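You operate a simulated robot arm through the tools that you are given. There is no shell and no other tool.

The job below is to be done with a simulated two-armed robot. You get a single attempt, and the scene is never put back.

JOB
Wipe the guide on the wiping key with the yellow pad from the drying cabinet.
Fine: cabinet switch off before its door opens; the pad ends in the wash stand drawer; drawer and door stay open. What is to be rubbed or washed off counts as gone when no trace of it is left.

The check looks at the end state, three seconds after you hand in, the way a careful person would. Anything else that was tipped, shoved, dropped, spilled or broken makes it a failure.

ROBOT AND FRAMES
Two 7-joint arms with two-finger parallel grippers on one trunk that stands fixed in place. Base frame: the origin is at the foot of the trunk, x ahead of it, y to its left, z up. Lengths are in m, angles in rad, forces in N, time in s.
The left shoulder is at [0.11, 0.169, 1.428], the right one opposite. Each reaches about 0.988 m from its shoulder. Payload 1.57 kg a hand.
Tool frame (each hand has its own): the origin (TCP) lies between the finger pads and is the grasp point; the fingertips stand 0.03 m ahead of it; z points along the fingers, y is the line along which they close. Largest opening 0.08 m; finger width 0.017, thickness 0.012; the body of the gripper, 0.04 by 0.082 m, starts 0.08 m behind the TCP.
Orientation is that of the tool frame in the base frame, as [roll, pitch, yaw] about the fixed x, y, z axes, in that order (R = Rz(yaw) Ry(pitch) Rx(roll)). With the fingers straight down and closing along the base's y, the tool's x points along the base's -x, its y along +y and its z along -z.

CONTROLS
- The arms move only by the tool jog_arm. It takes "left_moves", "right_moves" or both (then of equal length, played together; a hand with none holds still); each is a list of rows, each an object (a shift or turn left out is 0, a gripper value left out holds the last) with "dp": the shift along the base's x, y, z in m, a list of three; "rot": the turn, a rotation vector about the base's x, y, z in rad, a list of three; "claw": the gripper command, from -1 (fully open) to 1 (shut), values between in proportion. In form: [{"dp": [x, y, z], "rot": [wx, wy, wz], "claw": claw}, ...]. A call has 1 to 20 rows; each row is the pose to reach, as a shift and turn from the pose commanded when the call began. Rows are played at 5 a second. More than 0.05 m and 0.15 rad between two rows, or a gripper value outside its range, and nothing of the call is played. Where a pose cannot be reached the arm comes as near as it can. A force on the tool above 90 N (or 10 N above the force at the start of the call, whichever is more), or a blocked arm, ends the call early, and 0.2 s more pass. The fingers move at their own pace (about 0.072 m/s each) and stop on an object; they squeeze with about 22 N. The grip force told is the motor's: it shows also when the fingers shut on nothing. Time passes only in rows, and 0.2 s behind the last, so rows that repeat a pose let the fingers close. It gives the time, the measured TCP pose, the force on the tool (base axes), the opening and the grip force at its end, in the units of the frame above (readings bear some noise), with the torque about the TCP (base axes, N m) and any sound that the robot's microphone picked up.
- Cameras (640 x 400 px; columns grow to the right, rows downward): "scene" is now at [0.1465, -0.0354, 1.6064]; the picture's right is [-0.45, -0.89, 0.00], its down [-0.71, 0.36, -0.60] and it looks along [0.54, -0.27, -0.80] (base axes); focal length 335 px, centre (320, 200). "left" rides on the left gripper at [0.072, 0.007, -0.122] in its tool frame; the picture's right is [-0.09, 1.00, 0.00], its down [-0.84, -0.08, -0.54] and it looks along [-0.54, -0.05, 0.84] (tool axes); focal length 238 px, centre (320, 200). "right" rides on the right gripper at [0.072, -0.007, -0.122] in its tool frame; the picture's right is [0.09, 1.00, 0.00], its down [-0.84, 0.08, -0.54] and it looks along [-0.54, 0.05, 0.84] (tool axes); focal length 238 px, centre (320, 200). There is no depth. A picture from a camera that has moved, and an enlarged one, comes with that camera's place and axes in the base frame and with its lens.
- capture(camera): a new picture of that camera. No time passes.
- slide_trunk(by): slides the trunk up (or, below 0, down) by that many m; the arms and the scene camera ride with it, the base frame stays. It gives what a move gives, with no picture.
- aim_head(pan, tilt): turns the head with the scene camera to pan (to the left, within 1.501 rad either way) and tilt (down, from -0.506 to 1.204), counted from straight ahead of the robot. It gives what a move gives.
- inspect(camera, box): a new picture of the part [left, top, right, bottom] of that camera's present view, enlarged. No time passes.
- hand_in(): hands the job in; it is judged then, once.

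Nothing tells you positions but the pictures and the camera data. Unless the task says otherwise, let go and move clear before handing in.

The tools are called after "Emit:" as name(argument=value, ...) on one line, values as JSON. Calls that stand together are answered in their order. jog_arm: Moves the arms, as the interface text tells. Its arguments: {"type":"object","properties":{"left_moves":{"type":"array","items":{"type":"object","properties":{"dp":{"type":"array","items":{"type":"number"}},"rot":{"type":"array","items":{"type":"number"}},"claw":{"type":"number"}}}},"right_moves":{"type":"array","items":{"type":"object","properties":{"dp":{"type":"array","items":{"type":"number"}},"rot":{"type":"array","items":{"type":"number"}},"claw":{"type":"number"}}}}},"required":[]} The other tools are called the same way: slide_trunk (by) moves the trunk up or down; aim_head (pan, tilt) turns the head that bears the scene camera; capture (camera) takes a picture; inspect (camera, box) takes an enlarged picture of a part of a camera's view; hand_in () hands the job in.

At the start:

```text
clock: 0.0
left_position: [0.3677, 0.1569, 1.1483]
left_orientation: [0.049, 0.167, -0.023]
left_ft_force: [0.2, -0.5, -0.3]
left_moment: [-0.01, 0.02, 0.01]
left_finger_gap: 0.08
left_finger_force: 0.0
right_position: [0.5217, -0.4834, 1.1433]
right_orientation: [3.141, -0.001, 3.141]
right_ft_force: [-1.3, 0.1, 0.7]
right_moment: [-0.01, 0.02, 0.0]
right_finger_gap: 0.0802
right_finger_force: 0.1
trunk travel left (down, up): [-0.742, 0.148]
head pan, tilt (commanded): [-0.469, 0.925]
```

scene: 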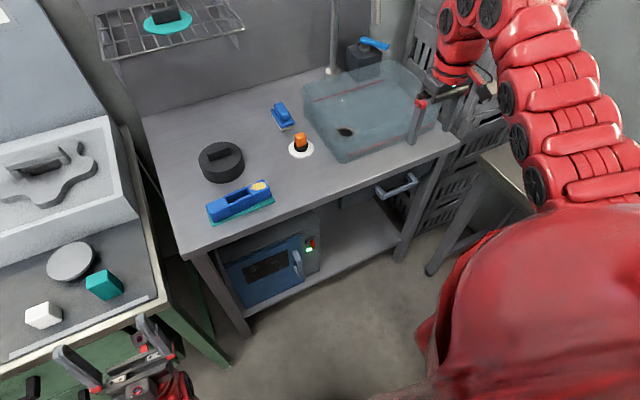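
right: 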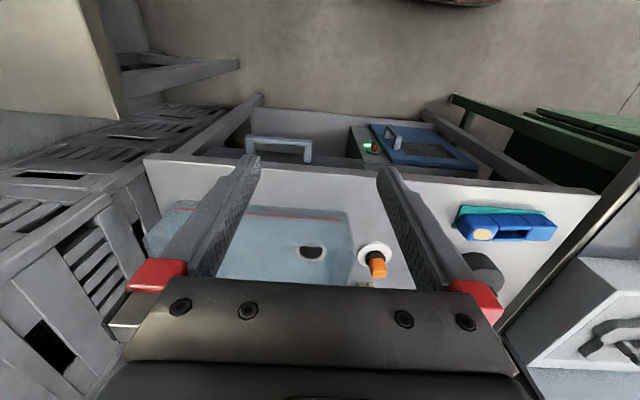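
left: 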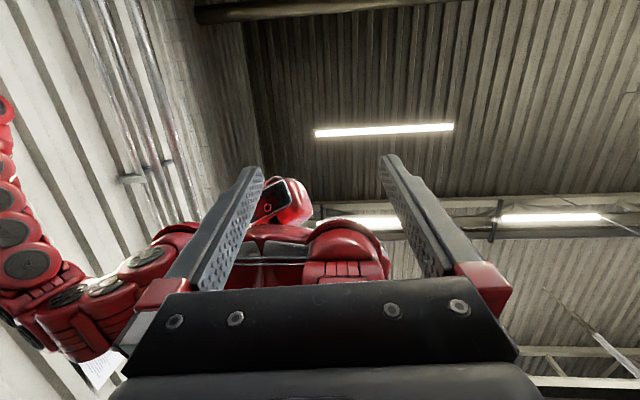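

I see a wash stand with a sink, a small blue cabinet (drying cabinet, with switch lamps) on the lower shelf, a drawer under the sink, and a workbench with a plastic-covered machine at left. I will look closer at each part before moving.

Emit:
inspect(camera="scene", box=[180, 120, 420, 320])

Emit:
inspect(camera="scene", box=[0, 100, 200, 400])

Emit:
inspect(camera="scene", box=[80, 0, 480, 160])

Emit:
inspect(camera="right", box=[220, 80, 600, 300])

```text
2.00 times, centred on (300, 220) of scene
camera zoom: at [0.1465, -0.0354, 1.6064], right [-0.45, -0.89, 0.0], down [-0.71, 0.36, -0.6], along [0.54, -0.27, -0.8], focal length 670 px, centre (360, 160)
```

zoom: 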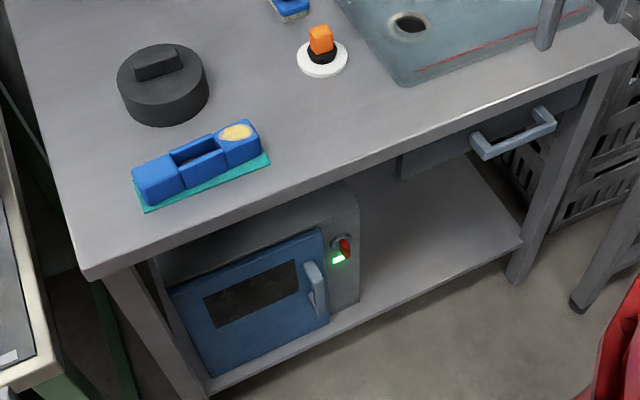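

```text
1.33 times, centred on (100, 250) of scene
camera zoom: at [0.1465, -0.0354, 1.6064], right [-0.45, -0.89, 0.0], down [-0.71, 0.36, -0.6], along [0.54, -0.27, -0.8], focal length 446 px, centre (613, 133)
```

zoom: 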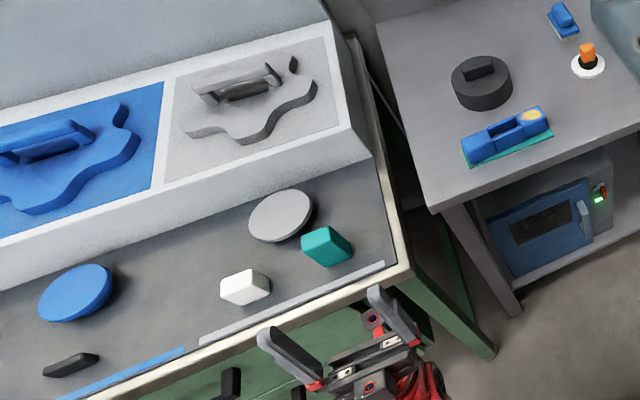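

```text
1.60 times, centred on (280, 80) of scene
camera zoom: at [0.1465, -0.0354, 1.6064], right [-0.45, -0.89, 0.0], down [-0.71, 0.36, -0.6], along [0.54, -0.27, -0.8], focal length 536 px, centre (384, 392)
```

zoom: 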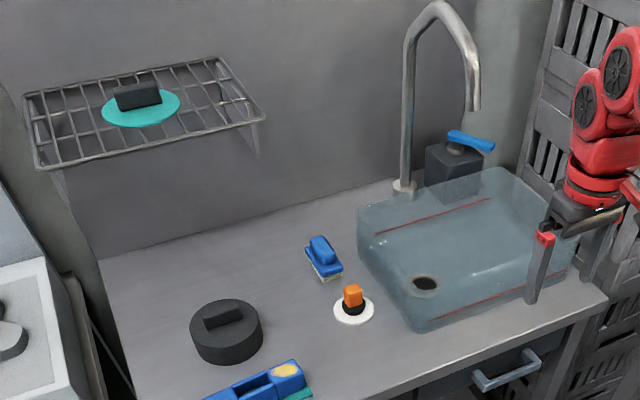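

```text
1.68 times, centred on (410, 190) of right
camera zoom: at [0.4506, -0.49, 1.2661], right [-0.09, 1.0, 0.0], down [0.84, 0.08, 0.54], along [0.54, 0.05, -0.84], focal length 401 px, centre (168, 217)
```

zoom: 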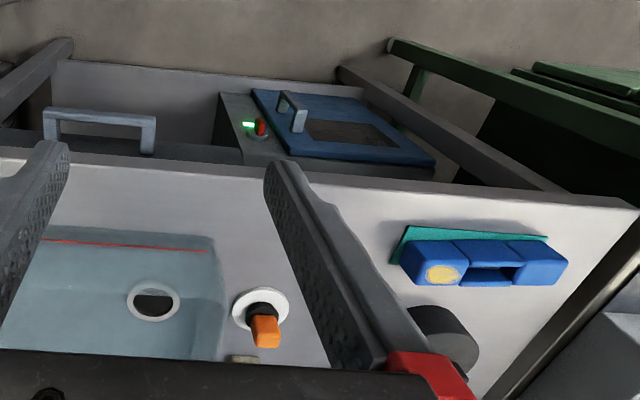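

The wash stand with the drying cabinet is to my right and front; the left bench holds a blue/grey panel I can't see fully. I'll turn the head to survey everything.

Emit:
aim_head(pan=0.3, tilt=0.8)

Emit:
capture(camera="scene")

Emit:
aim_head(pan=1.1, tilt=0.7)

Emit:
capture(camera="scene")

Emit:
aim_head(pan=-1.3, tilt=0.7)

Emit:
capture(camera="scene")

Emit:
aim_head(pan=0.0, tilt=0.2)

Emit:
capture(camera="scene")

```text
clock: 1.1
left_position: [0.3679, 0.1577, 1.1497]
left_orientation: [0.049, 0.167, -0.022]
left_ft_force: [0.0, -0.4, -0.4]
left_moment: [0.0, 0.0, 0.0]
left_finger_gap: 0.0801
left_finger_force: 0.0
right_position: [0.5221, -0.4832, 1.144]
right_orientation: [3.14, 0.0, 3.138]
right_ft_force: [0.2, 0.3, 0.1]
right_moment: [0.05, -0.02, 0.01]
right_finger_gap: 0.0803
right_finger_force: 0.0
trunk travel left (down, up): [-0.742, 0.148]
head pan, tilt (commanded): [0.3, 0.799]
```

```text
taken
camera scene: at [0.1576, 0.022, 1.6161], right [0.29, -0.96, 0.0], down [-0.69, -0.21, -0.7], along [0.67, 0.21, -0.72], focal length 335 px, centre (320, 200)
```

scene: 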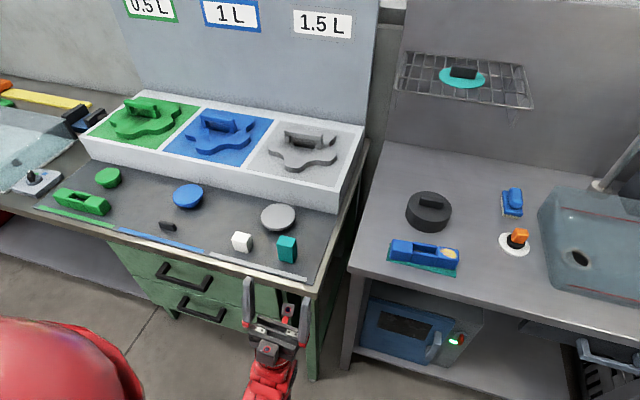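

```text
clock: 2.2
left_position: [0.3682, 0.1563, 1.1483]
left_orientation: [0.049, 0.168, -0.021]
left_ft_force: [-0.3, 0.8, 0.1]
left_moment: [0.01, -0.04, 0.01]
left_finger_gap: 0.0799
left_finger_force: 0.0
right_position: [0.5206, -0.4829, 1.1429]
right_orientation: [3.141, -0.002, 3.14]
right_ft_force: [0.0, -0.3, 0.1]
right_moment: [-0.02, 0.01, 0.01]
right_finger_gap: 0.0804
right_finger_force: 0.1
trunk travel left (down, up): [-0.742, 0.148]
head pan, tilt (commanded): [1.1, 0.7]
```

```text
taken
camera scene: at [0.1192, 0.0738, 1.6244], right [0.89, -0.45, 0.0], down [-0.29, -0.57, -0.76], along [0.35, 0.68, -0.64], focal length 335 px, centre (320, 200)
```

scene: 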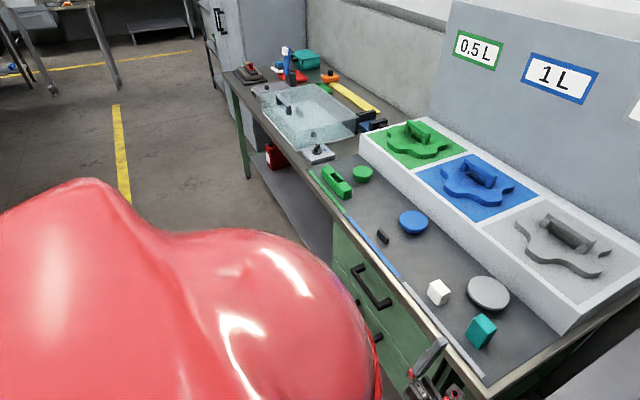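

```text
clock: 4.4
left_position: [0.3682, 0.1573, 1.1497]
left_orientation: [0.049, 0.168, -0.021]
left_ft_force: [0.0, 0.3, -1.3]
left_moment: [0.02, 0.01, 0.03]
left_finger_gap: 0.0802
left_finger_force: 0.0
right_position: [0.5218, -0.4842, 1.1441]
right_orientation: [3.139, -0.001, 3.141]
right_ft_force: [-1.3, -0.5, 0.4]
right_moment: [-0.01, 0.03, -0.01]
right_finger_gap: 0.0801
right_finger_force: 0.0
trunk travel left (down, up): [-0.742, 0.148]
head pan, tilt (commanded): [-1.3, 0.7]
```

```text
taken
camera scene: at [0.1033, -0.0837, 1.6244], right [-0.96, -0.27, 0.0], down [-0.17, 0.62, -0.76], along [0.2, -0.74, -0.64], focal length 335 px, centre (320, 200)
```

scene: 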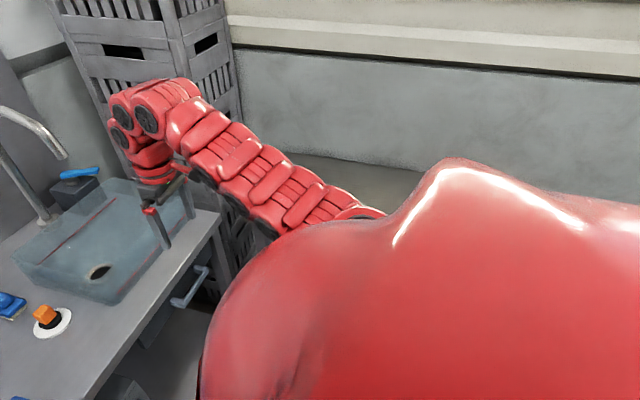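

```text
clock: 5.9
left_position: [0.3676, 0.1566, 1.148]
left_orientation: [0.048, 0.168, -0.022]
left_ft_force: [-0.2, -0.3, -0.5]
left_moment: [-0.01, 0.02, 0.01]
left_finger_gap: 0.0799
left_finger_force: 0.0
right_position: [0.5205, -0.4843, 1.145]
right_orientation: [3.14, 0.0, 3.139]
right_ft_force: [-0.2, 0.9, -0.3]
right_moment: [-0.01, -0.01, -0.03]
right_finger_gap: 0.0801
right_finger_force: 0.1
trunk travel left (down, up): [-0.742, 0.148]
head pan, tilt (commanded): [0.0, 0.201]
```

```text
taken
camera scene: at [0.1737, -0.0019, 1.6698], right [0.0, -1.0, 0.0], down [-0.2, 0.0, -0.98], along [0.98, 0.0, -0.2], focal length 335 px, centre (320, 200)
```

scene: 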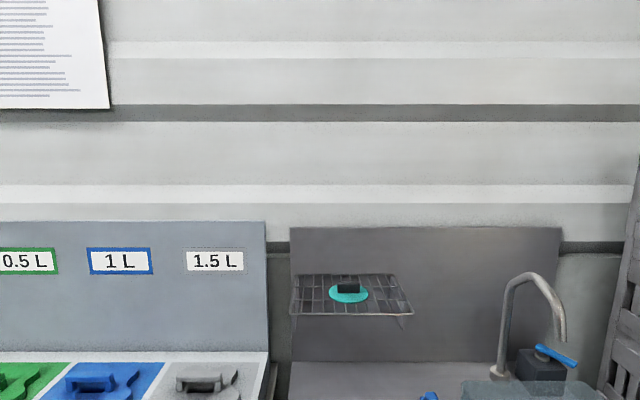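

There's a paper notice on the wall at upper left and more equipment to the far left. I'll look at those for the meaning of "wiping key" and "guide".

Emit:
aim_head(pan=0.5, tilt=0.0)

Emit:
capture(camera="scene")

Emit:
aim_head(pan=-0.6, tilt=0.2)

Emit:
capture(camera="scene")

Emit:
aim_head(pan=0.6, tilt=0.7)

Emit:
capture(camera="scene")

```text
clock: 6.8
left_position: [0.3684, 0.1574, 1.149]
left_orientation: [0.049, 0.167, -0.023]
left_ft_force: [-1.1, 0.2, -0.7]
left_moment: [0.01, 0.04, -0.01]
left_finger_gap: 0.0803
left_finger_force: 0.0
right_position: [0.5217, -0.4835, 1.144]
right_orientation: [3.14, 0.0, 3.138]
right_ft_force: [0.9, -0.1, -0.6]
right_moment: [-0.01, 0.0, -0.02]
right_finger_gap: 0.0799
right_finger_force: 0.0
trunk travel left (down, up): [-0.742, 0.148]
head pan, tilt (commanded): [0.499, 0.0]
```

```text
taken
camera scene: at [0.1596, 0.0412, 1.6882], right [0.48, -0.88, 0.0], down [0.0, 0.0, -1.0], along [0.88, 0.48, 0.0], focal length 335 px, centre (320, 200)
```

scene: 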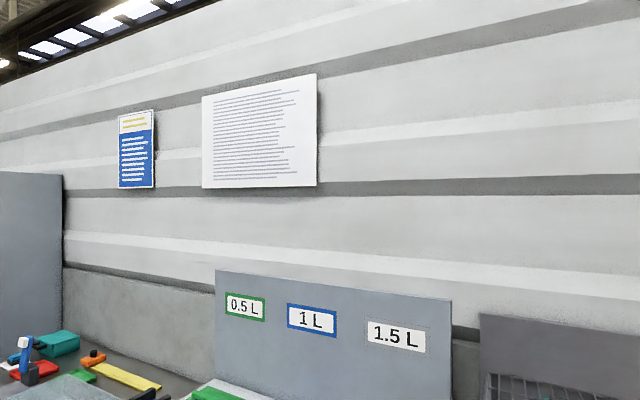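

```text
clock: 8.2
left_position: [0.3672, 0.157, 1.1493]
left_orientation: [0.049, 0.166, -0.023]
left_ft_force: [0.3, -0.2, 0.6]
left_moment: [0.0, 0.0, -0.03]
left_finger_gap: 0.0802
left_finger_force: 0.1
right_position: [0.5205, -0.4844, 1.1444]
right_orientation: [3.14, 0.0, 3.139]
right_ft_force: [0.3, -0.3, 0.1]
right_moment: [0.01, 0.0, -0.02]
right_finger_gap: 0.0799
right_finger_force: 0.0
trunk travel left (down, up): [-0.742, 0.148]
head pan, tilt (commanded): [-0.6, 0.201]
```

```text
taken
camera scene: at [0.1574, -0.0544, 1.6698], right [-0.56, -0.83, 0.0], down [-0.16, 0.11, -0.98], along [0.81, -0.55, -0.2], focal length 335 px, centre (320, 200)
```

scene: 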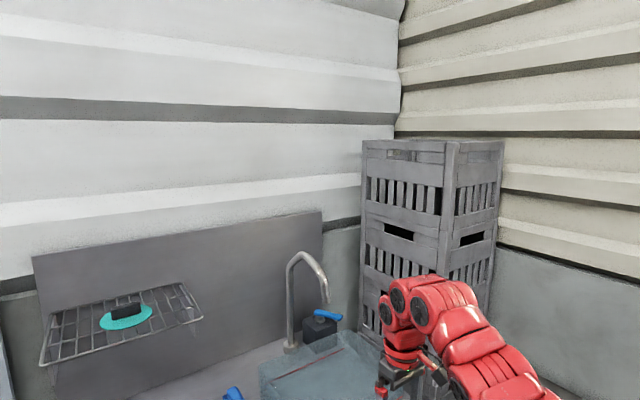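

```text
clock: 9.6
left_position: [0.3686, 0.157, 1.1489]
left_orientation: [0.048, 0.168, -0.022]
left_ft_force: [0.8, 0.0, 0.1]
left_moment: [0.01, 0.01, 0.0]
left_finger_gap: 0.08
left_finger_force: 0.1
right_position: [0.5205, -0.484, 1.1455]
right_orientation: [3.142, -0.001, 3.141]
right_ft_force: [-0.1, 1.1, 0.3]
right_moment: [0.02, 0.01, 0.0]
right_finger_gap: 0.0799
right_finger_force: 0.0
trunk travel left (down, up): [-0.742, 0.148]
head pan, tilt (commanded): [0.6, 0.7]
```

```text
taken
camera scene: at [0.1506, 0.0461, 1.6244], right [0.56, -0.83, 0.0], down [-0.53, -0.36, -0.77], along [0.63, 0.43, -0.64], focal length 335 px, centre (320, 200)
```

scene: 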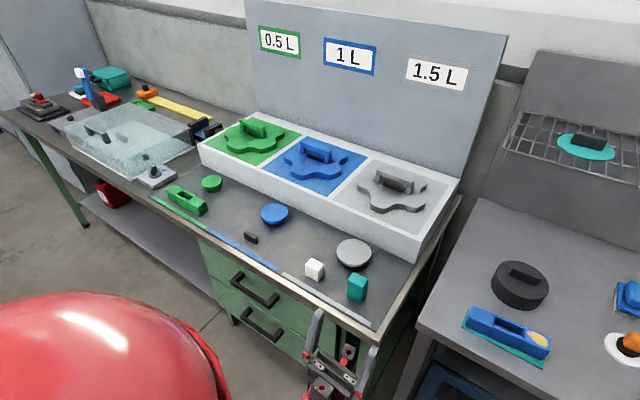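

Emit:
aim_head(pan=0.5, tilt=0.0)

Emit:
inspect(camera="scene", box=[195, 65, 325, 195])

Emit:
inspect(camera="scene", box=[105, 100, 165, 195])

Emit:
aim_head(pan=0.9, tilt=0.6)

Emit:
inspect(camera="scene", box=[100, 50, 420, 250])

Emit:
aim_head(pan=0.3, tilt=0.8)

Emit:
inspect(camera="scene", box=[20, 80, 370, 300])

Emit:
inspect(camera="scene", box=[370, 170, 550, 290])

```text
clock: 10.6
left_position: [0.3689, 0.1566, 1.1488]
left_orientation: [0.05, 0.166, -0.023]
left_ft_force: [0.2, 0.3, 0.0]
left_moment: [0.01, 0.04, 0.01]
left_finger_gap: 0.0799
left_finger_force: 0.1
right_position: [0.5213, -0.4831, 1.144]
right_orientation: [-3.14, 0.0, 3.139]
right_ft_force: [-0.2, 0.7, -0.1]
right_moment: [-0.01, -0.02, 0.01]
right_finger_gap: 0.0801
right_finger_force: 0.0
trunk travel left (down, up): [-0.742, 0.148]
head pan, tilt (commanded): [0.499, 0.0]
```

```text
3.08 times, centred on (260, 130) of scene
camera zoom: at [0.1596, 0.0413, 1.6881], right [0.48, -0.88, 0.0], down [0.0, 0.0, -1.0], along [0.88, 0.48, 0.0], focal length 1030 px, centre (505, 415)
```

zoom: 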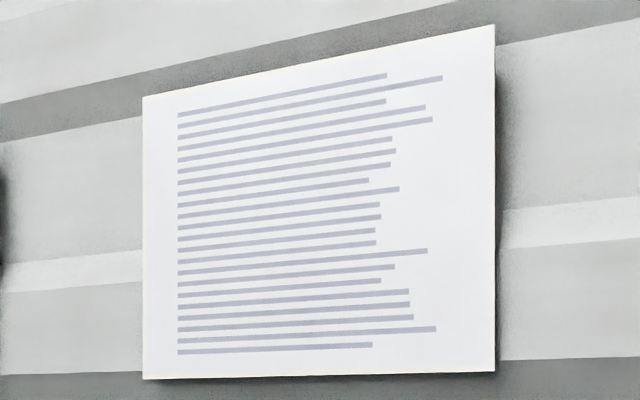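

```text
4.21 times, centred on (135, 148) of scene
camera zoom: at [0.1596, 0.0413, 1.6881], right [0.48, -0.88, 0.0], down [0.0, 0.0, -1.0], along [0.88, 0.48, 0.0], focal length 1410 px, centre (1099, 421)
```

zoom: 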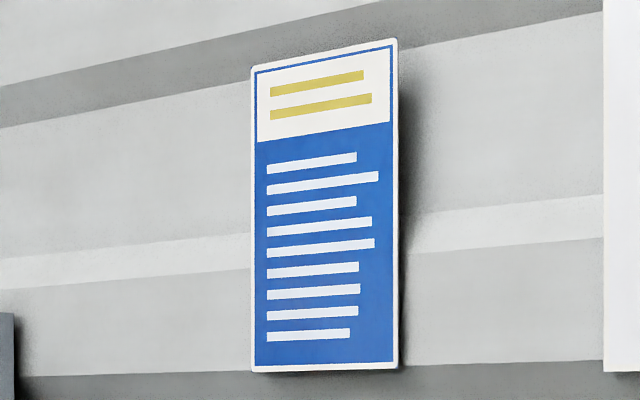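

```text
clock: 11.6
left_position: [0.3685, 0.1569, 1.1482]
left_orientation: [0.049, 0.167, -0.024]
left_ft_force: [0.1, 0.4, 0.1]
left_moment: [0.0, 0.01, 0.0]
left_finger_gap: 0.0804
left_finger_force: 0.0
right_position: [0.5217, -0.4832, 1.1433]
right_orientation: [-3.14, 0.0, 3.141]
right_ft_force: [-0.6, -0.6, -0.5]
right_moment: [-0.04, -0.03, 0.0]
right_finger_gap: 0.0798
right_finger_force: 0.1
trunk travel left (down, up): [-0.742, 0.148]
head pan, tilt (commanded): [0.901, 0.6]
```

```text
2.00 times, centred on (260, 150) of scene
camera zoom: at [0.1355, 0.0674, 1.6331], right [0.78, -0.62, 0.0], down [-0.35, -0.44, -0.83], along [0.51, 0.65, -0.56], focal length 670 px, centre (440, 300)
```

zoom: 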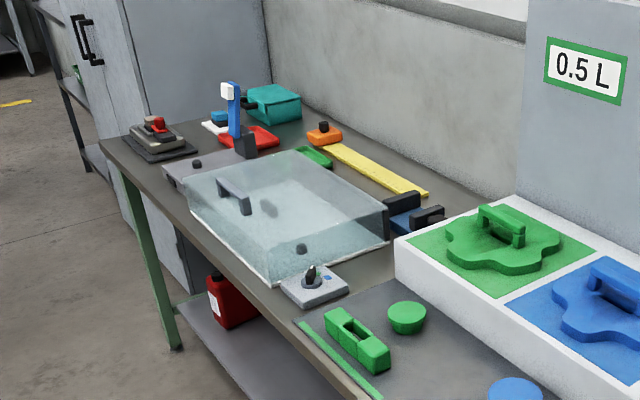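

```text
clock: 12.6
left_position: [0.3685, 0.1573, 1.1501]
left_orientation: [0.048, 0.168, -0.021]
left_ft_force: [0.4, -0.6, 0.3]
left_moment: [0.0, 0.02, -0.01]
left_finger_gap: 0.08
left_finger_force: 0.1
right_position: [0.5215, -0.4842, 1.1441]
right_orientation: [-3.142, 0.001, 3.138]
right_ft_force: [0.0, -0.1, 0.3]
right_moment: [-0.01, 0.02, 0.03]
right_finger_gap: 0.0803
right_finger_force: 0.0
trunk travel left (down, up): [-0.742, 0.148]
head pan, tilt (commanded): [0.3, 0.799]
```

```text
1.82 times, centred on (195, 190) of scene
camera zoom: at [0.1575, 0.0222, 1.6162], right [0.3, -0.95, 0.0], down [-0.68, -0.21, -0.7], along [0.67, 0.21, -0.72], focal length 609 px, centre (547, 218)
```

zoom: 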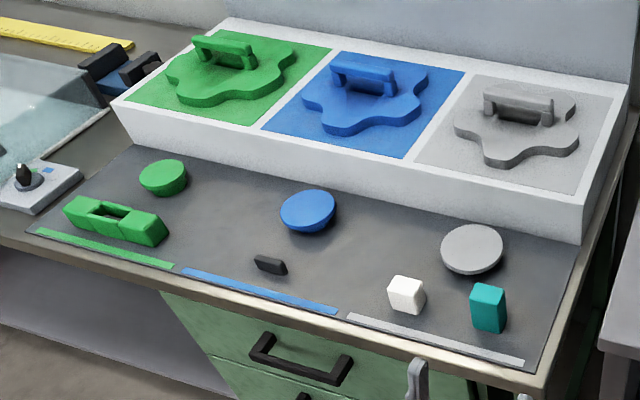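

```text
3.33 times, centred on (460, 230) of scene
camera zoom: at [0.1575, 0.0222, 1.6162], right [0.3, -0.95, 0.0], down [-0.68, -0.21, -0.7], along [0.67, 0.21, -0.72], focal length 1116 px, centre (-147, 100)
```

zoom: 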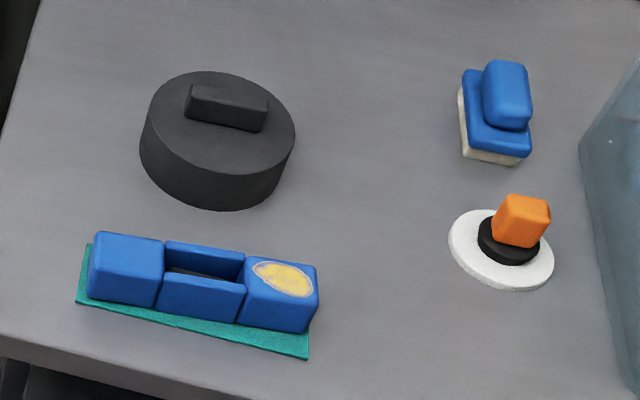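

The blue guide with a yellow smear sits on a teal mat on the wash stand at about (0.72, -0.15, 0.92); the cabinet's switch and lamp are at about (0.74, -0.29, 0.43) and the drawer handle at about (0.63, -0.56, 0.79). I'll pull the right arm back off the sink first so the trunk can go down for a look into the cabinet.

Emit:
jog_arm(right_moves=[{"dp": [-0.04, 0, 0.01]}, {"dp": [-0.08, 0.0, 0.02]}, {"dp": [-0.12, 0.0, 0.03]}, {"dp": [-0.16, 0.0, 0.04]}, {"dp": [-0.2, 0.0, 0.05]}, {"dp": [-0.2, 0.0, 0.05]}])

Emit:
aim_head(pan=-0.35, tilt=0.95)

Emit:
capture(camera="scene")

Emit:
capture(camera="right")

```text
clock: 14.0
left_position: [0.3664, 0.1564, 1.1498]
left_orientation: [0.049, 0.166, -0.023]
left_ft_force: [-0.4, -1.4, -1.0]
left_moment: [-0.02, 0.0, -0.01]
left_finger_gap: 0.08
left_finger_force: 0.1
right_position: [0.4163, -0.5777, 1.1611]
right_orientation: [3.14, -0.001, 3.141]
right_ft_force: [0.0, -0.1, 0.4]
right_moment: [0.01, 0.0, 0.0]
right_finger_gap: 0.08
right_finger_force: 0.1
right hand out of reach, approached as far as the arm can: row 1, 2, 3, 4, 5, 6
trunk travel left (down, up): [-0.742, 0.148]
head pan, tilt (commanded): [0.3, 0.799]
```

```text
clock: 15.1
left_position: [0.3671, 0.1574, 1.1481]
left_orientation: [0.048, 0.168, -0.022]
left_ft_force: [0.1, 0.7, -0.1]
left_moment: [-0.02, 0.0, 0.0]
left_finger_gap: 0.0799
left_finger_force: 0.1
right_position: [0.4191, -0.5782, 1.1619]
right_orientation: [3.14, -0.001, 3.14]
right_ft_force: [-0.9, 0.5, -0.2]
right_moment: [-0.02, -0.03, -0.04]
right_finger_gap: 0.08
right_finger_force: 0.1
trunk travel left (down, up): [-0.742, 0.148]
head pan, tilt (commanded): [-0.351, 0.949]
```

```text
taken
camera scene: at [0.1485, -0.0269, 1.6046], right [-0.34, -0.94, 0.0], down [-0.76, 0.28, -0.58], along [0.55, -0.2, -0.81], focal length 335 px, centre (320, 200)
```

scene: 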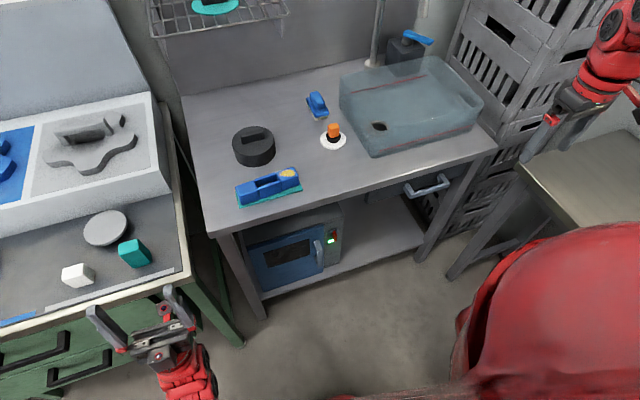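

```text
taken
camera right: at [0.3481, -0.5837, 1.2832], right [-0.09, 1.0, 0.0], down [0.84, 0.08, 0.54], along [0.54, 0.05, -0.84], focal length 238 px, centre (320, 200)
```

right: 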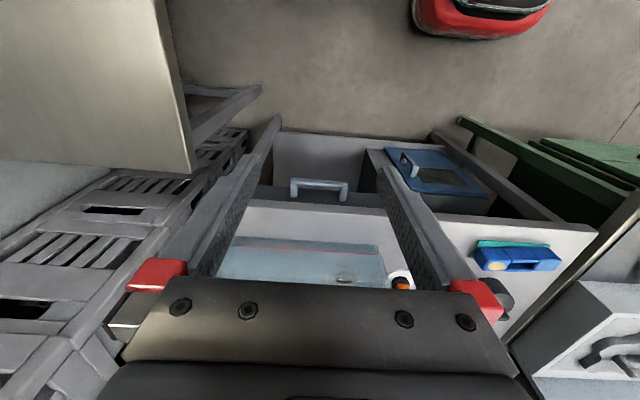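

The right hand stopped at (0.42, -0.58, 1.16) – it can't fold further back, and there is a metal bench on my right (edge near y ≈ -0.8, z ≈ 0.85). I'll check where the right elbow is before lowering.

Emit:
aim_head(pan=-1.3, tilt=0.6)

Emit:
capture(camera="scene")

Emit:
capture(camera="left")

```text
clock: 16.3
left_position: [0.3674, 0.1574, 1.1488]
left_orientation: [0.048, 0.168, -0.022]
left_ft_force: [-0.1, -0.7, -0.3]
left_moment: [-0.03, 0.02, 0.0]
left_finger_gap: 0.08
left_finger_force: 0.0
right_position: [0.4179, -0.5783, 1.1612]
right_orientation: [3.141, -0.002, 3.141]
right_ft_force: [-0.6, -0.1, 0.6]
right_moment: [-0.01, 0.02, -0.01]
right_finger_gap: 0.0804
right_finger_force: 0.1
trunk travel left (down, up): [-0.742, 0.148]
head pan, tilt (commanded): [-1.3, 0.6]
```

```text
taken
camera scene: at [0.1042, -0.0869, 1.633], right [-0.96, -0.27, 0.0], down [-0.15, 0.54, -0.82], along [0.22, -0.79, -0.57], focal length 335 px, centre (320, 200)
```

scene: 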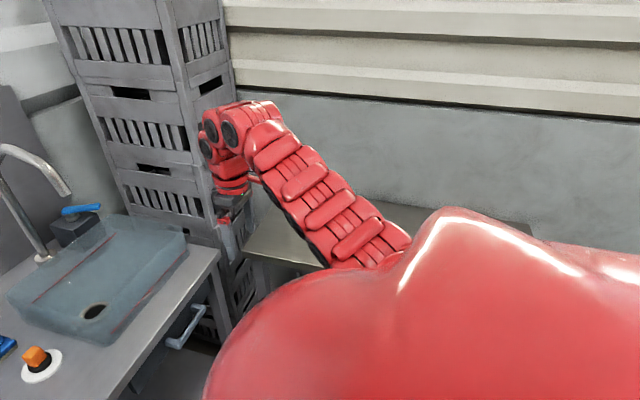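

```text
taken
camera left: at [0.4197, 0.1686, 1.0175], right [-0.06, 1.0, 0.06], down [-0.92, -0.03, -0.4], along [-0.4, -0.08, 0.92], focal length 238 px, centre (320, 200)
```

left: 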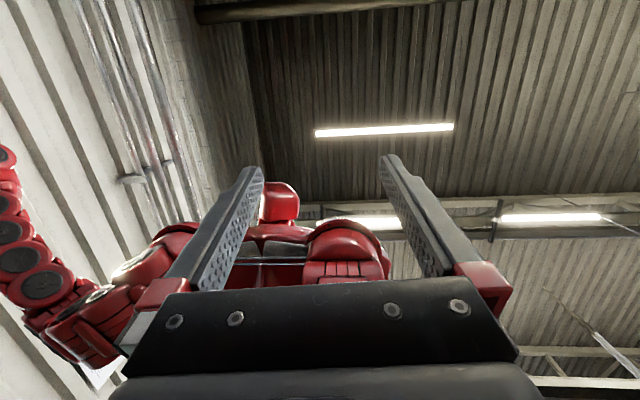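

The right elbow sits low and outboard around y ≈ -0.5, clear of the metal bench. I'll bring the right hand forward and inward, then tip the fingers to point forward before lowering the trunk.

Emit:
jog_arm(right_moves=[{"dp": [0.02, 0.03, 0]}, {"dp": [0.04, 0.06, 0.0]}, {"dp": [0.06, 0.09, 0.0]}, {"dp": [0.08, 0.12, 0.0]}, {"dp": [0.1, 0.15, 0.0]}, {"dp": [0.1, 0.15, 0.0]}])

```text
clock: 17.7
left_position: [0.3687, 0.1569, 1.1492]
left_orientation: [0.049, 0.168, -0.023]
left_ft_force: [0.1, 0.6, -0.4]
left_moment: [-0.01, 0.04, 0.02]
left_finger_gap: 0.0801
left_finger_force: 0.0
right_position: [0.5012, -0.4991, 1.16]
right_orientation: [3.14, -0.001, 3.139]
right_ft_force: [-0.6, -1.4, 0.4]
right_moment: [0.04, -0.02, 0.02]
right_finger_gap: 0.0802
right_finger_force: 0.1
right hand out of reach, approached as far as the arm can: row 1, 2, 3, 4, 5, 6
trunk travel left (down, up): [-0.742, 0.148]
head pan, tilt (commanded): [-1.3, 0.6]
```

The right hand is near its fold-in limit. I'll lower it in front of the wash stand (clear of the table edge at x ≈ 0.64), which gives it room to turn the fingers forward.

Emit:
jog_arm(right_moves=[{"dp": [0, 0, -0.04]}, {"dp": [0, 0, -0.08]}, {"dp": [0, 0.0, -0.12]}, {"dp": [0, 0.0, -0.16]}, {"dp": [0, 0.0, -0.16]}])

```text
clock: 18.9
left_position: [0.3669, 0.1588, 1.1495]
left_orientation: [0.048, 0.166, -0.022]
left_ft_force: [0.1, -0.2, -0.2]
left_moment: [0.04, 0.03, -0.01]
left_finger_gap: 0.08
left_finger_force: 0.1
right_position: [0.5112, -0.519, 1.0121]
right_orientation: [3.141, 0.0, -3.141]
right_ft_force: [-0.4, 0.5, 0.7]
right_moment: [0.01, -0.02, 0.0]
right_finger_gap: 0.0798
right_finger_force: 0.1
right hand out of reach, approached as far as the arm can: row 1, 2, 3, 4, 5
trunk travel left (down, up): [-0.742, 0.148]
head pan, tilt (commanded): [-1.3, 0.6]
```

It's lowered to z ≈ 1.01 but still at a joint limit. I'll try turning the fingers up toward forward in small steps.

Emit:
jog_arm(right_moves=[{"rot": [0, -0.14, 0]}, {"rot": [0, -0.28, 0]}, {"rot": [0, -0.42, 0]}, {"rot": [0, -0.56, 0]}, {"rot": [0, -0.7, 0]}, {"rot": [0, -0.7, 0]}])

Emit:
capture(camera="scene")

```text
clock: 20.3
left_position: [0.3688, 0.1576, 1.1483]
left_orientation: [0.048, 0.167, -0.024]
left_ft_force: [-0.5, 0.3, 0.1]
left_moment: [-0.04, 0.0, -0.02]
left_finger_gap: 0.08
left_finger_force: 0.1
right_position: [0.5118, -0.5193, 1.0115]
right_orientation: [-3.141, 0.701, 3.141]
right_ft_force: [0.2, 0.4, -0.6]
right_moment: [0.01, -0.05, -0.03]
right_finger_gap: 0.08
right_finger_force: 0.0
right hand out of reach, approached as far as the arm can: row 1, 2, 3
trunk travel left (down, up): [-0.742, 0.148]
head pan, tilt (commanded): [-1.3, 0.6]
```

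```text
taken
camera scene: at [0.1045, -0.0868, 1.633], right [-0.96, -0.27, 0.0], down [-0.15, 0.54, -0.83], along [0.22, -0.8, -0.56], focal length 335 px, centre (320, 200)
```

scene: 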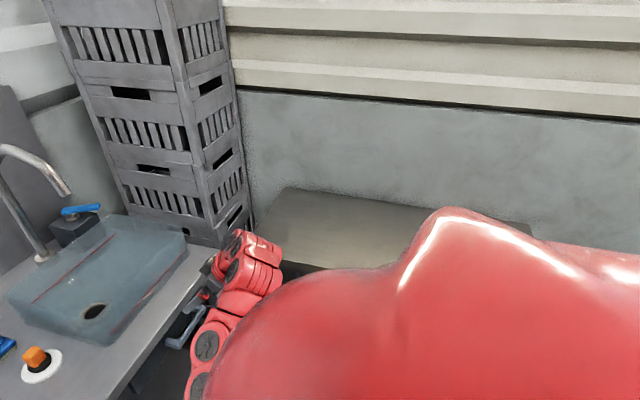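

The tilt worked and the arm is reachable now, fingers tilted 0.7 rad forward. I'll continue to fully forward while shifting inward and down.

Emit:
jog_arm(right_moves=[{"dp": [0, 0.02, -0.01], "rot": [0, -0.12, 0]}, {"dp": [0, 0.04, -0.02], "rot": [0, -0.24, 0]}, {"dp": [0, 0.06, -0.03], "rot": [0, -0.36, 0]}, {"dp": [0, 0.08, -0.04], "rot": [0, -0.48, 0]}, {"dp": [0, 0.1, -0.05], "rot": [0, -0.6, 0]}, {"dp": [0, 0.12, -0.06], "rot": [0, -0.72, 0]}, {"dp": [0, 0.14, -0.07], "rot": [0, -0.86, 0]}, {"dp": [0, 0.14, -0.07], "rot": [0, -0.87, 0]}])

Emit:
aim_head(pan=-0.6, tilt=1.0)

Emit:
capture(camera="scene")

Emit:
capture(camera="right")

```text
clock: 22.1
left_position: [0.3679, 0.1566, 1.149]
left_orientation: [0.05, 0.167, -0.022]
left_ft_force: [0.9, 0.4, 0.0]
left_moment: [0.01, 0.03, 0.01]
left_finger_gap: 0.08
left_finger_force: 0.0
right_position: [0.5118, -0.3806, 0.9421]
right_orientation: [0.513, 1.57, 0.511]
right_ft_force: [0.1, -0.4, 0.4]
right_moment: [-0.02, 0.01, -0.03]
right_finger_gap: 0.0799
right_finger_force: 0.0
trunk travel left (down, up): [-0.742, 0.148]
head pan, tilt (commanded): [-1.3, 0.6]
```

```text
clock: 23.2
left_position: [0.3688, 0.1569, 1.1499]
left_orientation: [0.049, 0.167, -0.022]
left_ft_force: [-0.7, -0.3, 0.4]
left_moment: [0.01, -0.01, -0.01]
left_finger_gap: 0.0801
left_finger_force: 0.0
right_position: [0.5113, -0.38, 0.9428]
right_orientation: [2.582, 1.57, 2.583]
right_ft_force: [0.5, 0.5, -0.3]
right_moment: [0.0, -0.03, 0.03]
right_finger_gap: 0.08
right_finger_force: 0.0
trunk travel left (down, up): [-0.742, 0.148]
head pan, tilt (commanded): [-0.6, 1.0]
```

```text
taken
camera scene: at [0.1379, -0.0412, 1.601], right [-0.57, -0.82, 0.0], down [-0.69, 0.48, -0.54], along [0.45, -0.31, -0.84], focal length 335 px, centre (320, 200)
```

scene: 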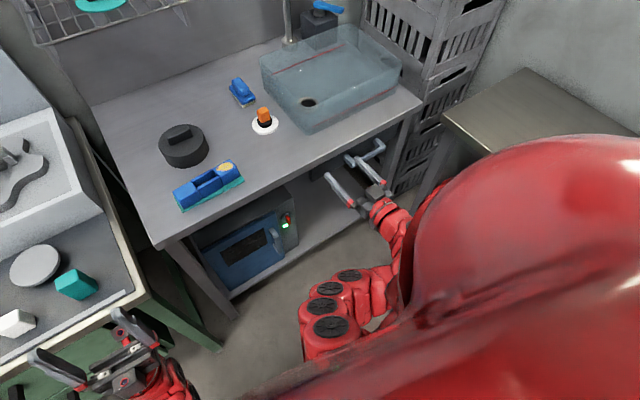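

```text
taken
camera right: at [0.3909, -0.3858, 0.8706], right [0.0, 1.0, -0.09], down [-0.54, 0.08, 0.84], along [0.84, 0.05, 0.54], focal length 238 px, centre (320, 200)
```

right: 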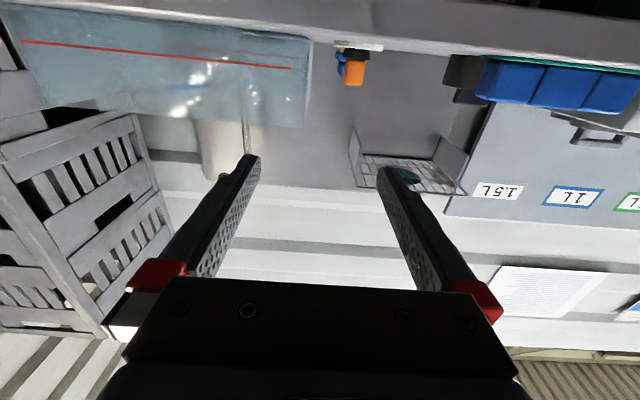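

The right hand now points forward at (0.51, -0.38, 0.94), with the elbow tucked in front of the trunk. Nothing lies below it, so I'll lower the trunk in two steps and look at the cabinet.

Emit:
slide_trunk(by=-0.25)

Emit:
aim_head(pan=-0.25, tilt=0.95)

Emit:
capture(camera="scene")

Emit:
capture(camera="right")

```text
clock: 25.8
left_position: [0.3678, 0.157, 0.8988]
left_orientation: [0.049, 0.166, -0.022]
left_ft_force: [-0.1, -0.5, -0.1]
left_moment: [-0.04, 0.0, 0.0]
left_finger_gap: 0.0804
left_finger_force: 0.0
right_position: [0.5118, -0.3788, 0.6923]
right_orientation: [2.545, 1.568, 2.544]
right_ft_force: [-0.1, 0.0, -0.1]
right_moment: [-0.01, -0.02, 0.02]
right_finger_gap: 0.0801
right_finger_force: 0.1
trunk travel left (down, up): [-0.492, 0.398]
head pan, tilt (commanded): [-0.6, 1.0]
```

```text
clock: 26.6
left_position: [0.3672, 0.1563, 0.8986]
left_orientation: [0.048, 0.167, -0.023]
left_ft_force: [-0.6, -0.7, -0.9]
left_moment: [-0.02, 0.04, 0.0]
left_finger_gap: 0.0796
left_finger_force: 0.2
right_position: [0.5106, -0.3793, 0.6918]
right_orientation: [2.613, 1.569, 2.612]
right_ft_force: [0.0, -0.4, -0.1]
right_moment: [0.03, 0.0, 0.05]
right_finger_gap: 0.08
right_finger_force: 0.0
trunk travel left (down, up): [-0.492, 0.398]
head pan, tilt (commanded): [-0.25, 0.949]
```

```text
taken
camera scene: at [0.1509, -0.0197, 1.3546], right [-0.25, -0.97, 0.0], down [-0.79, 0.2, -0.58], along [0.56, -0.14, -0.81], focal length 335 px, centre (320, 200)
```

scene: 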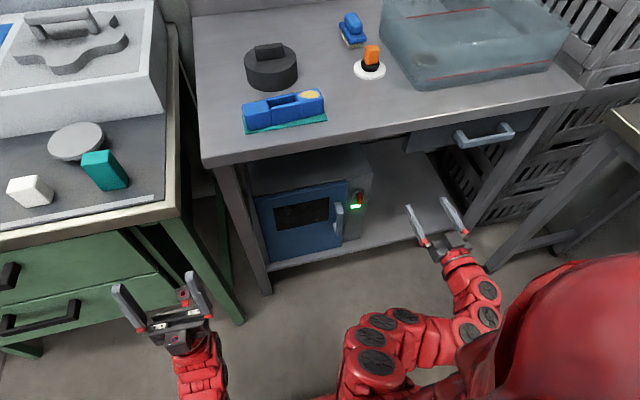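

```text
taken
camera right: at [0.3908, -0.3858, 0.6205], right [0.0, 1.0, -0.09], down [-0.54, 0.08, 0.84], along [0.84, 0.05, 0.54], focal length 238 px, centre (320, 200)
```

right: 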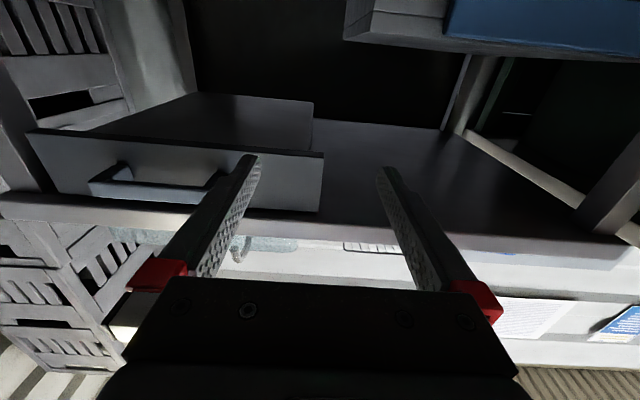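

I can see the cabinet front better now; I'll zoom in and lower the trunk a bit more.

Emit:
slide_trunk(by=-0.2)

Emit:
aim_head(pan=-0.2, tilt=0.75)

Emit:
capture(camera="scene")

Emit:
inspect(camera="scene", box=[220, 150, 420, 275])

Emit:
capture(camera="right")

```text
clock: 28.8
left_position: [0.3672, 0.1564, 0.6989]
left_orientation: [0.048, 0.167, -0.022]
left_ft_force: [0.2, 0.0, -0.6]
left_moment: [-0.03, -0.01, -0.01]
left_finger_gap: 0.0801
left_finger_force: 0.0
right_position: [0.5127, -0.3799, 0.493]
right_orientation: [2.629, 1.569, 2.627]
right_ft_force: [0.5, 0.1, -0.2]
right_moment: [0.01, 0.02, -0.01]
right_finger_gap: 0.0802
right_finger_force: 0.1
trunk travel left (down, up): [-0.292, 0.598]
head pan, tilt (commanded): [-0.25, 0.949]
```

```text
clock: 29.5
left_position: [0.3664, 0.1582, 0.6984]
left_orientation: [0.051, 0.168, -0.023]
left_ft_force: [0.4, 0.6, 0.0]
left_moment: [-0.03, -0.01, -0.01]
left_finger_gap: 0.0802
left_finger_force: 0.0
right_position: [0.5117, -0.3805, 0.4914]
right_orientation: [2.606, 1.57, 2.605]
right_ft_force: [-0.1, 0.6, -0.7]
right_moment: [0.01, -0.02, 0.04]
right_finger_gap: 0.0798
right_finger_force: 0.1
trunk travel left (down, up): [-0.292, 0.598]
head pan, tilt (commanded): [-0.201, 0.75]
```

```text
taken
camera scene: at [0.1616, -0.0182, 1.1701], right [-0.2, -0.98, 0.0], down [-0.67, 0.14, -0.73], along [0.72, -0.15, -0.68], focal length 335 px, centre (320, 200)
```

scene: 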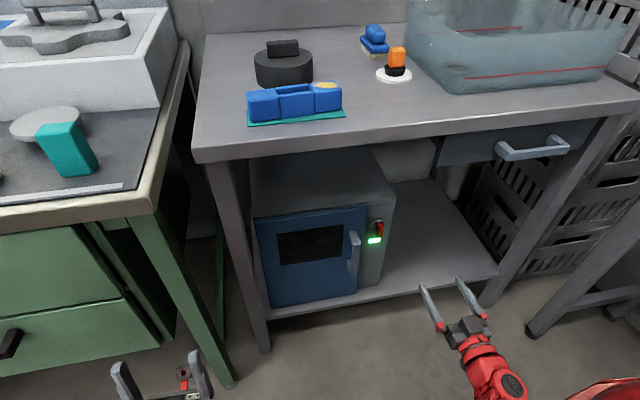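

```text
3.20 times, centred on (320, 212) of scene
camera zoom: at [0.1616, -0.0182, 1.1701], right [-0.2, -0.98, 0.0], down [-0.67, 0.14, -0.73], along [0.72, -0.15, -0.68], focal length 1071 px, centre (320, 160)
```

zoom: 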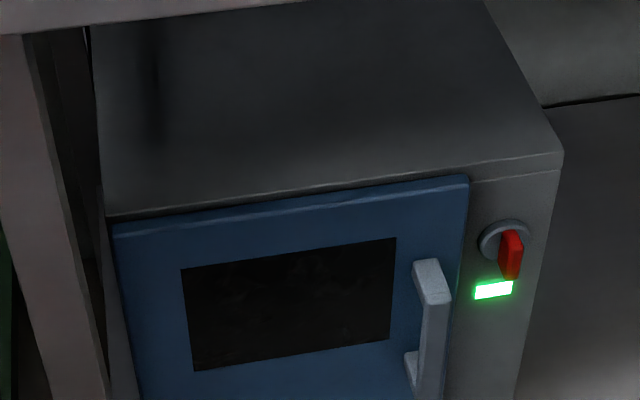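

```text
taken
camera right: at [0.3908, -0.3858, 0.4205], right [0.0, 1.0, -0.09], down [-0.54, 0.08, 0.84], along [0.84, 0.05, 0.54], focal length 238 px, centre (320, 200)
```

right: 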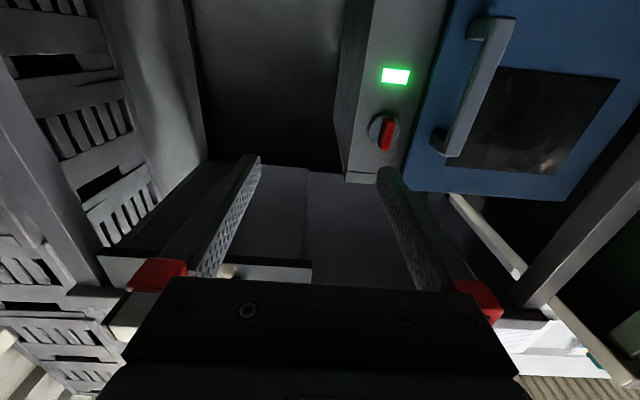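

The switch is a rotary knob with a vertical red bar above a green lamp. I'll zoom in on it from the right hand camera to get its position and shape.

Emit:
inspect(camera="right", box=[330, 40, 450, 190])

Emit:
inspect(camera="scene", box=[340, 200, 410, 260])

Emit:
inspect(camera="scene", box=[240, 190, 400, 310])

```text
2.67 times, centred on (390, 115) of right
camera zoom: at [0.3908, -0.3858, 0.4205], right [0.0, 1.0, -0.09], down [-0.54, 0.08, 0.84], along [0.84, 0.05, 0.54], focal length 636 px, centre (133, 427)
```

zoom: 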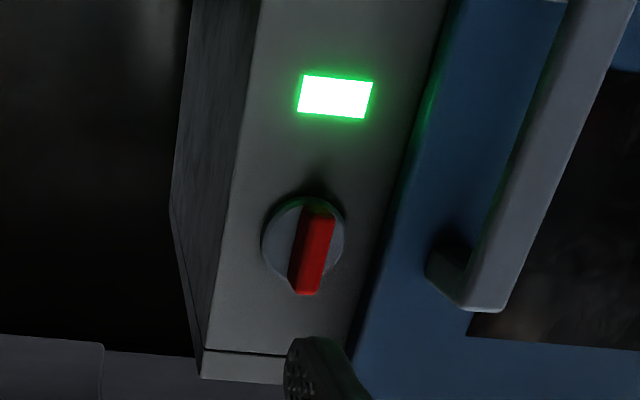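

```text
6.67 times, centred on (375, 230) of scene
camera zoom: at [0.1616, -0.0182, 1.1701], right [-0.2, -0.98, 0.0], down [-0.67, 0.14, -0.73], along [0.72, -0.15, -0.68], focal length 2232 px, centre (-47, 0)
```

zoom: 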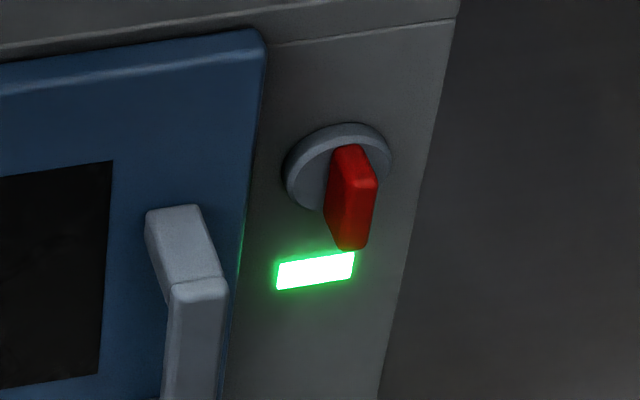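

```text
3.33 times, centred on (320, 250) of scene
camera zoom: at [0.1616, -0.0182, 1.1701], right [-0.2, -0.98, 0.0], down [-0.67, 0.14, -0.73], along [0.72, -0.15, -0.68], focal length 1116 px, centre (320, 33)
```

zoom: 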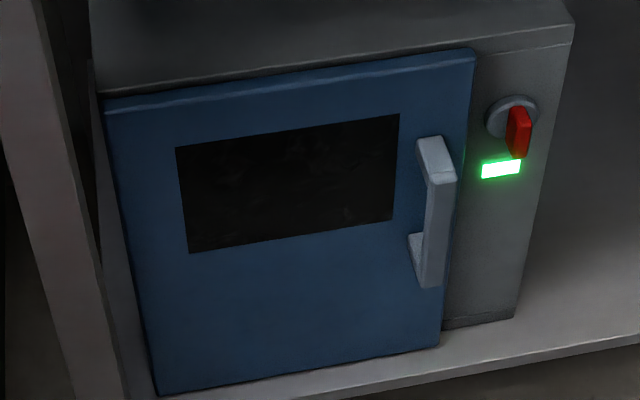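

The switch bar's centre comes out at about (0.705, -0.287, 0.512), panel face near x = 0.727. I'll bring the right hand in front of it with the fingers partly closed so they clear the door handle, then check alignment.

Emit:
jog_arm(right_moves=[{"dp": [0.0, 0.03, 0.007], "claw": -0.125}, {"dp": [0.0, 0.06, 0.014], "claw": -0.125}, {"dp": [0.02, 0.093, 0.02], "claw": -0.125}, {"dp": [0.06, 0.093, 0.02], "claw": -0.125}, {"dp": [0.1, 0.093, 0.02], "claw": -0.125}, {"dp": [0.1, 0.093, 0.02], "claw": -0.125}])

Emit:
capture(camera="right")

Emit:
inspect(camera="scene", box=[280, 170, 440, 290])

```text
clock: 30.9
left_position: [0.3689, 0.1568, 0.6983]
left_orientation: [0.05, 0.169, -0.023]
left_ft_force: [-0.2, 0.9, -0.2]
left_moment: [-0.03, 0.02, 0.0]
left_finger_gap: 0.0803
left_finger_force: 0.0
right_position: [0.6122, -0.2866, 0.5118]
right_orientation: [2.232, 1.57, 2.233]
right_ft_force: [-0.6, -0.1, -0.1]
right_moment: [-0.03, 0.03, 0.0]
right_finger_gap: 0.0449
right_finger_force: 0.1
trunk travel left (down, up): [-0.292, 0.598]
head pan, tilt (commanded): [-0.201, 0.75]
```

```text
taken
camera right: at [0.4909, -0.2932, 0.4396], right [0.0, 1.0, -0.09], down [-0.54, 0.08, 0.84], along [0.84, 0.05, 0.54], focal length 238 px, centre (320, 200)
```

right: 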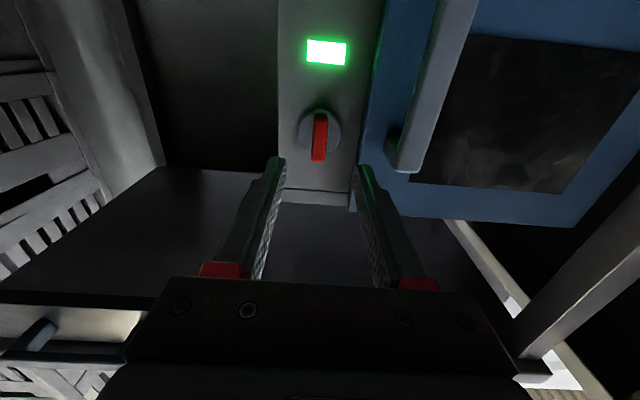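

```text
3.33 times, centred on (360, 230) of scene
camera zoom: at [0.1617, -0.0183, 1.1701], right [-0.2, -0.98, 0.0], down [-0.67, 0.14, -0.73], along [0.72, -0.15, -0.68], focal length 1116 px, centre (187, 100)
```

zoom: 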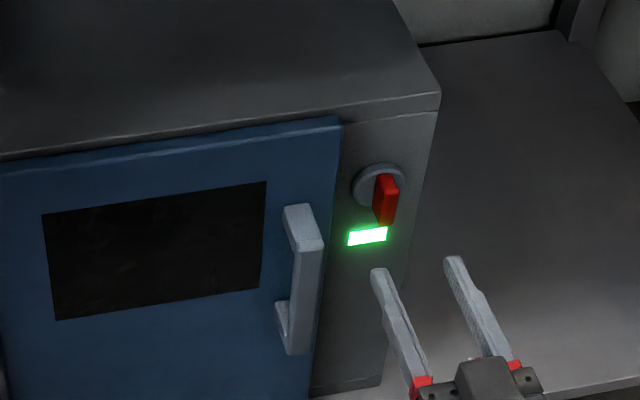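

The fingers straddle the bar's line well. I'll advance 7.4 cm so the fingertips flank the bar without touching the panel, then close.

Emit:
jog_arm(right_moves=[{"dp": [0.02, 0, -0.001], "claw": -0.125}, {"dp": [0.04, 0, -0.002], "claw": -0.125}, {"dp": [0.06, 0, -0.003], "claw": -0.125}, {"dp": [0.074, 0, -0.003], "claw": -0.125}, {"dp": [0.074, 0, -0.003], "claw": -0.125}])

Emit:
capture(camera="right")

Emit:
inspect(camera="scene", box=[320, 190, 420, 260])

```text
clock: 32.1
left_position: [0.3678, 0.157, 0.6966]
left_orientation: [0.049, 0.167, -0.023]
left_ft_force: [0.1, -0.1, -0.2]
left_moment: [-0.02, 0.01, 0.02]
left_finger_gap: 0.0801
left_finger_force: 0.0
right_position: [0.687, -0.2864, 0.5096]
right_orientation: [2.7, 1.57, 2.702]
right_ft_force: [-0.2, -0.2, 0.1]
right_moment: [0.01, -0.04, 0.02]
right_finger_gap: 0.0453
right_finger_force: 0.0
trunk travel left (down, up): [-0.292, 0.598]
head pan, tilt (commanded): [-0.201, 0.75]
```

```text
taken
camera right: at [0.5649, -0.293, 0.438], right [0.0, 1.0, -0.09], down [-0.54, 0.08, 0.84], along [0.84, 0.05, 0.54], focal length 238 px, centre (320, 200)
```

right: 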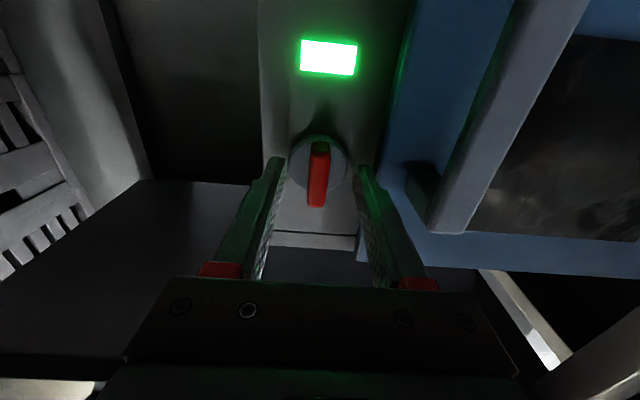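

```text
5.71 times, centred on (370, 225) of scene
camera zoom: at [0.1617, -0.0182, 1.1701], right [-0.2, -0.98, 0.0], down [-0.67, 0.14, -0.73], along [0.72, -0.15, -0.68], focal length 1913 px, centre (34, 57)
```

zoom: 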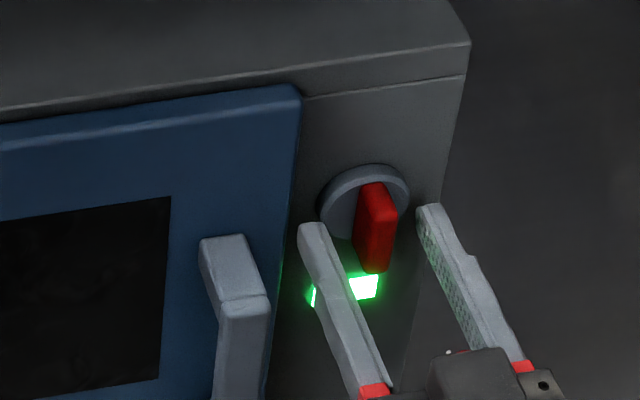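

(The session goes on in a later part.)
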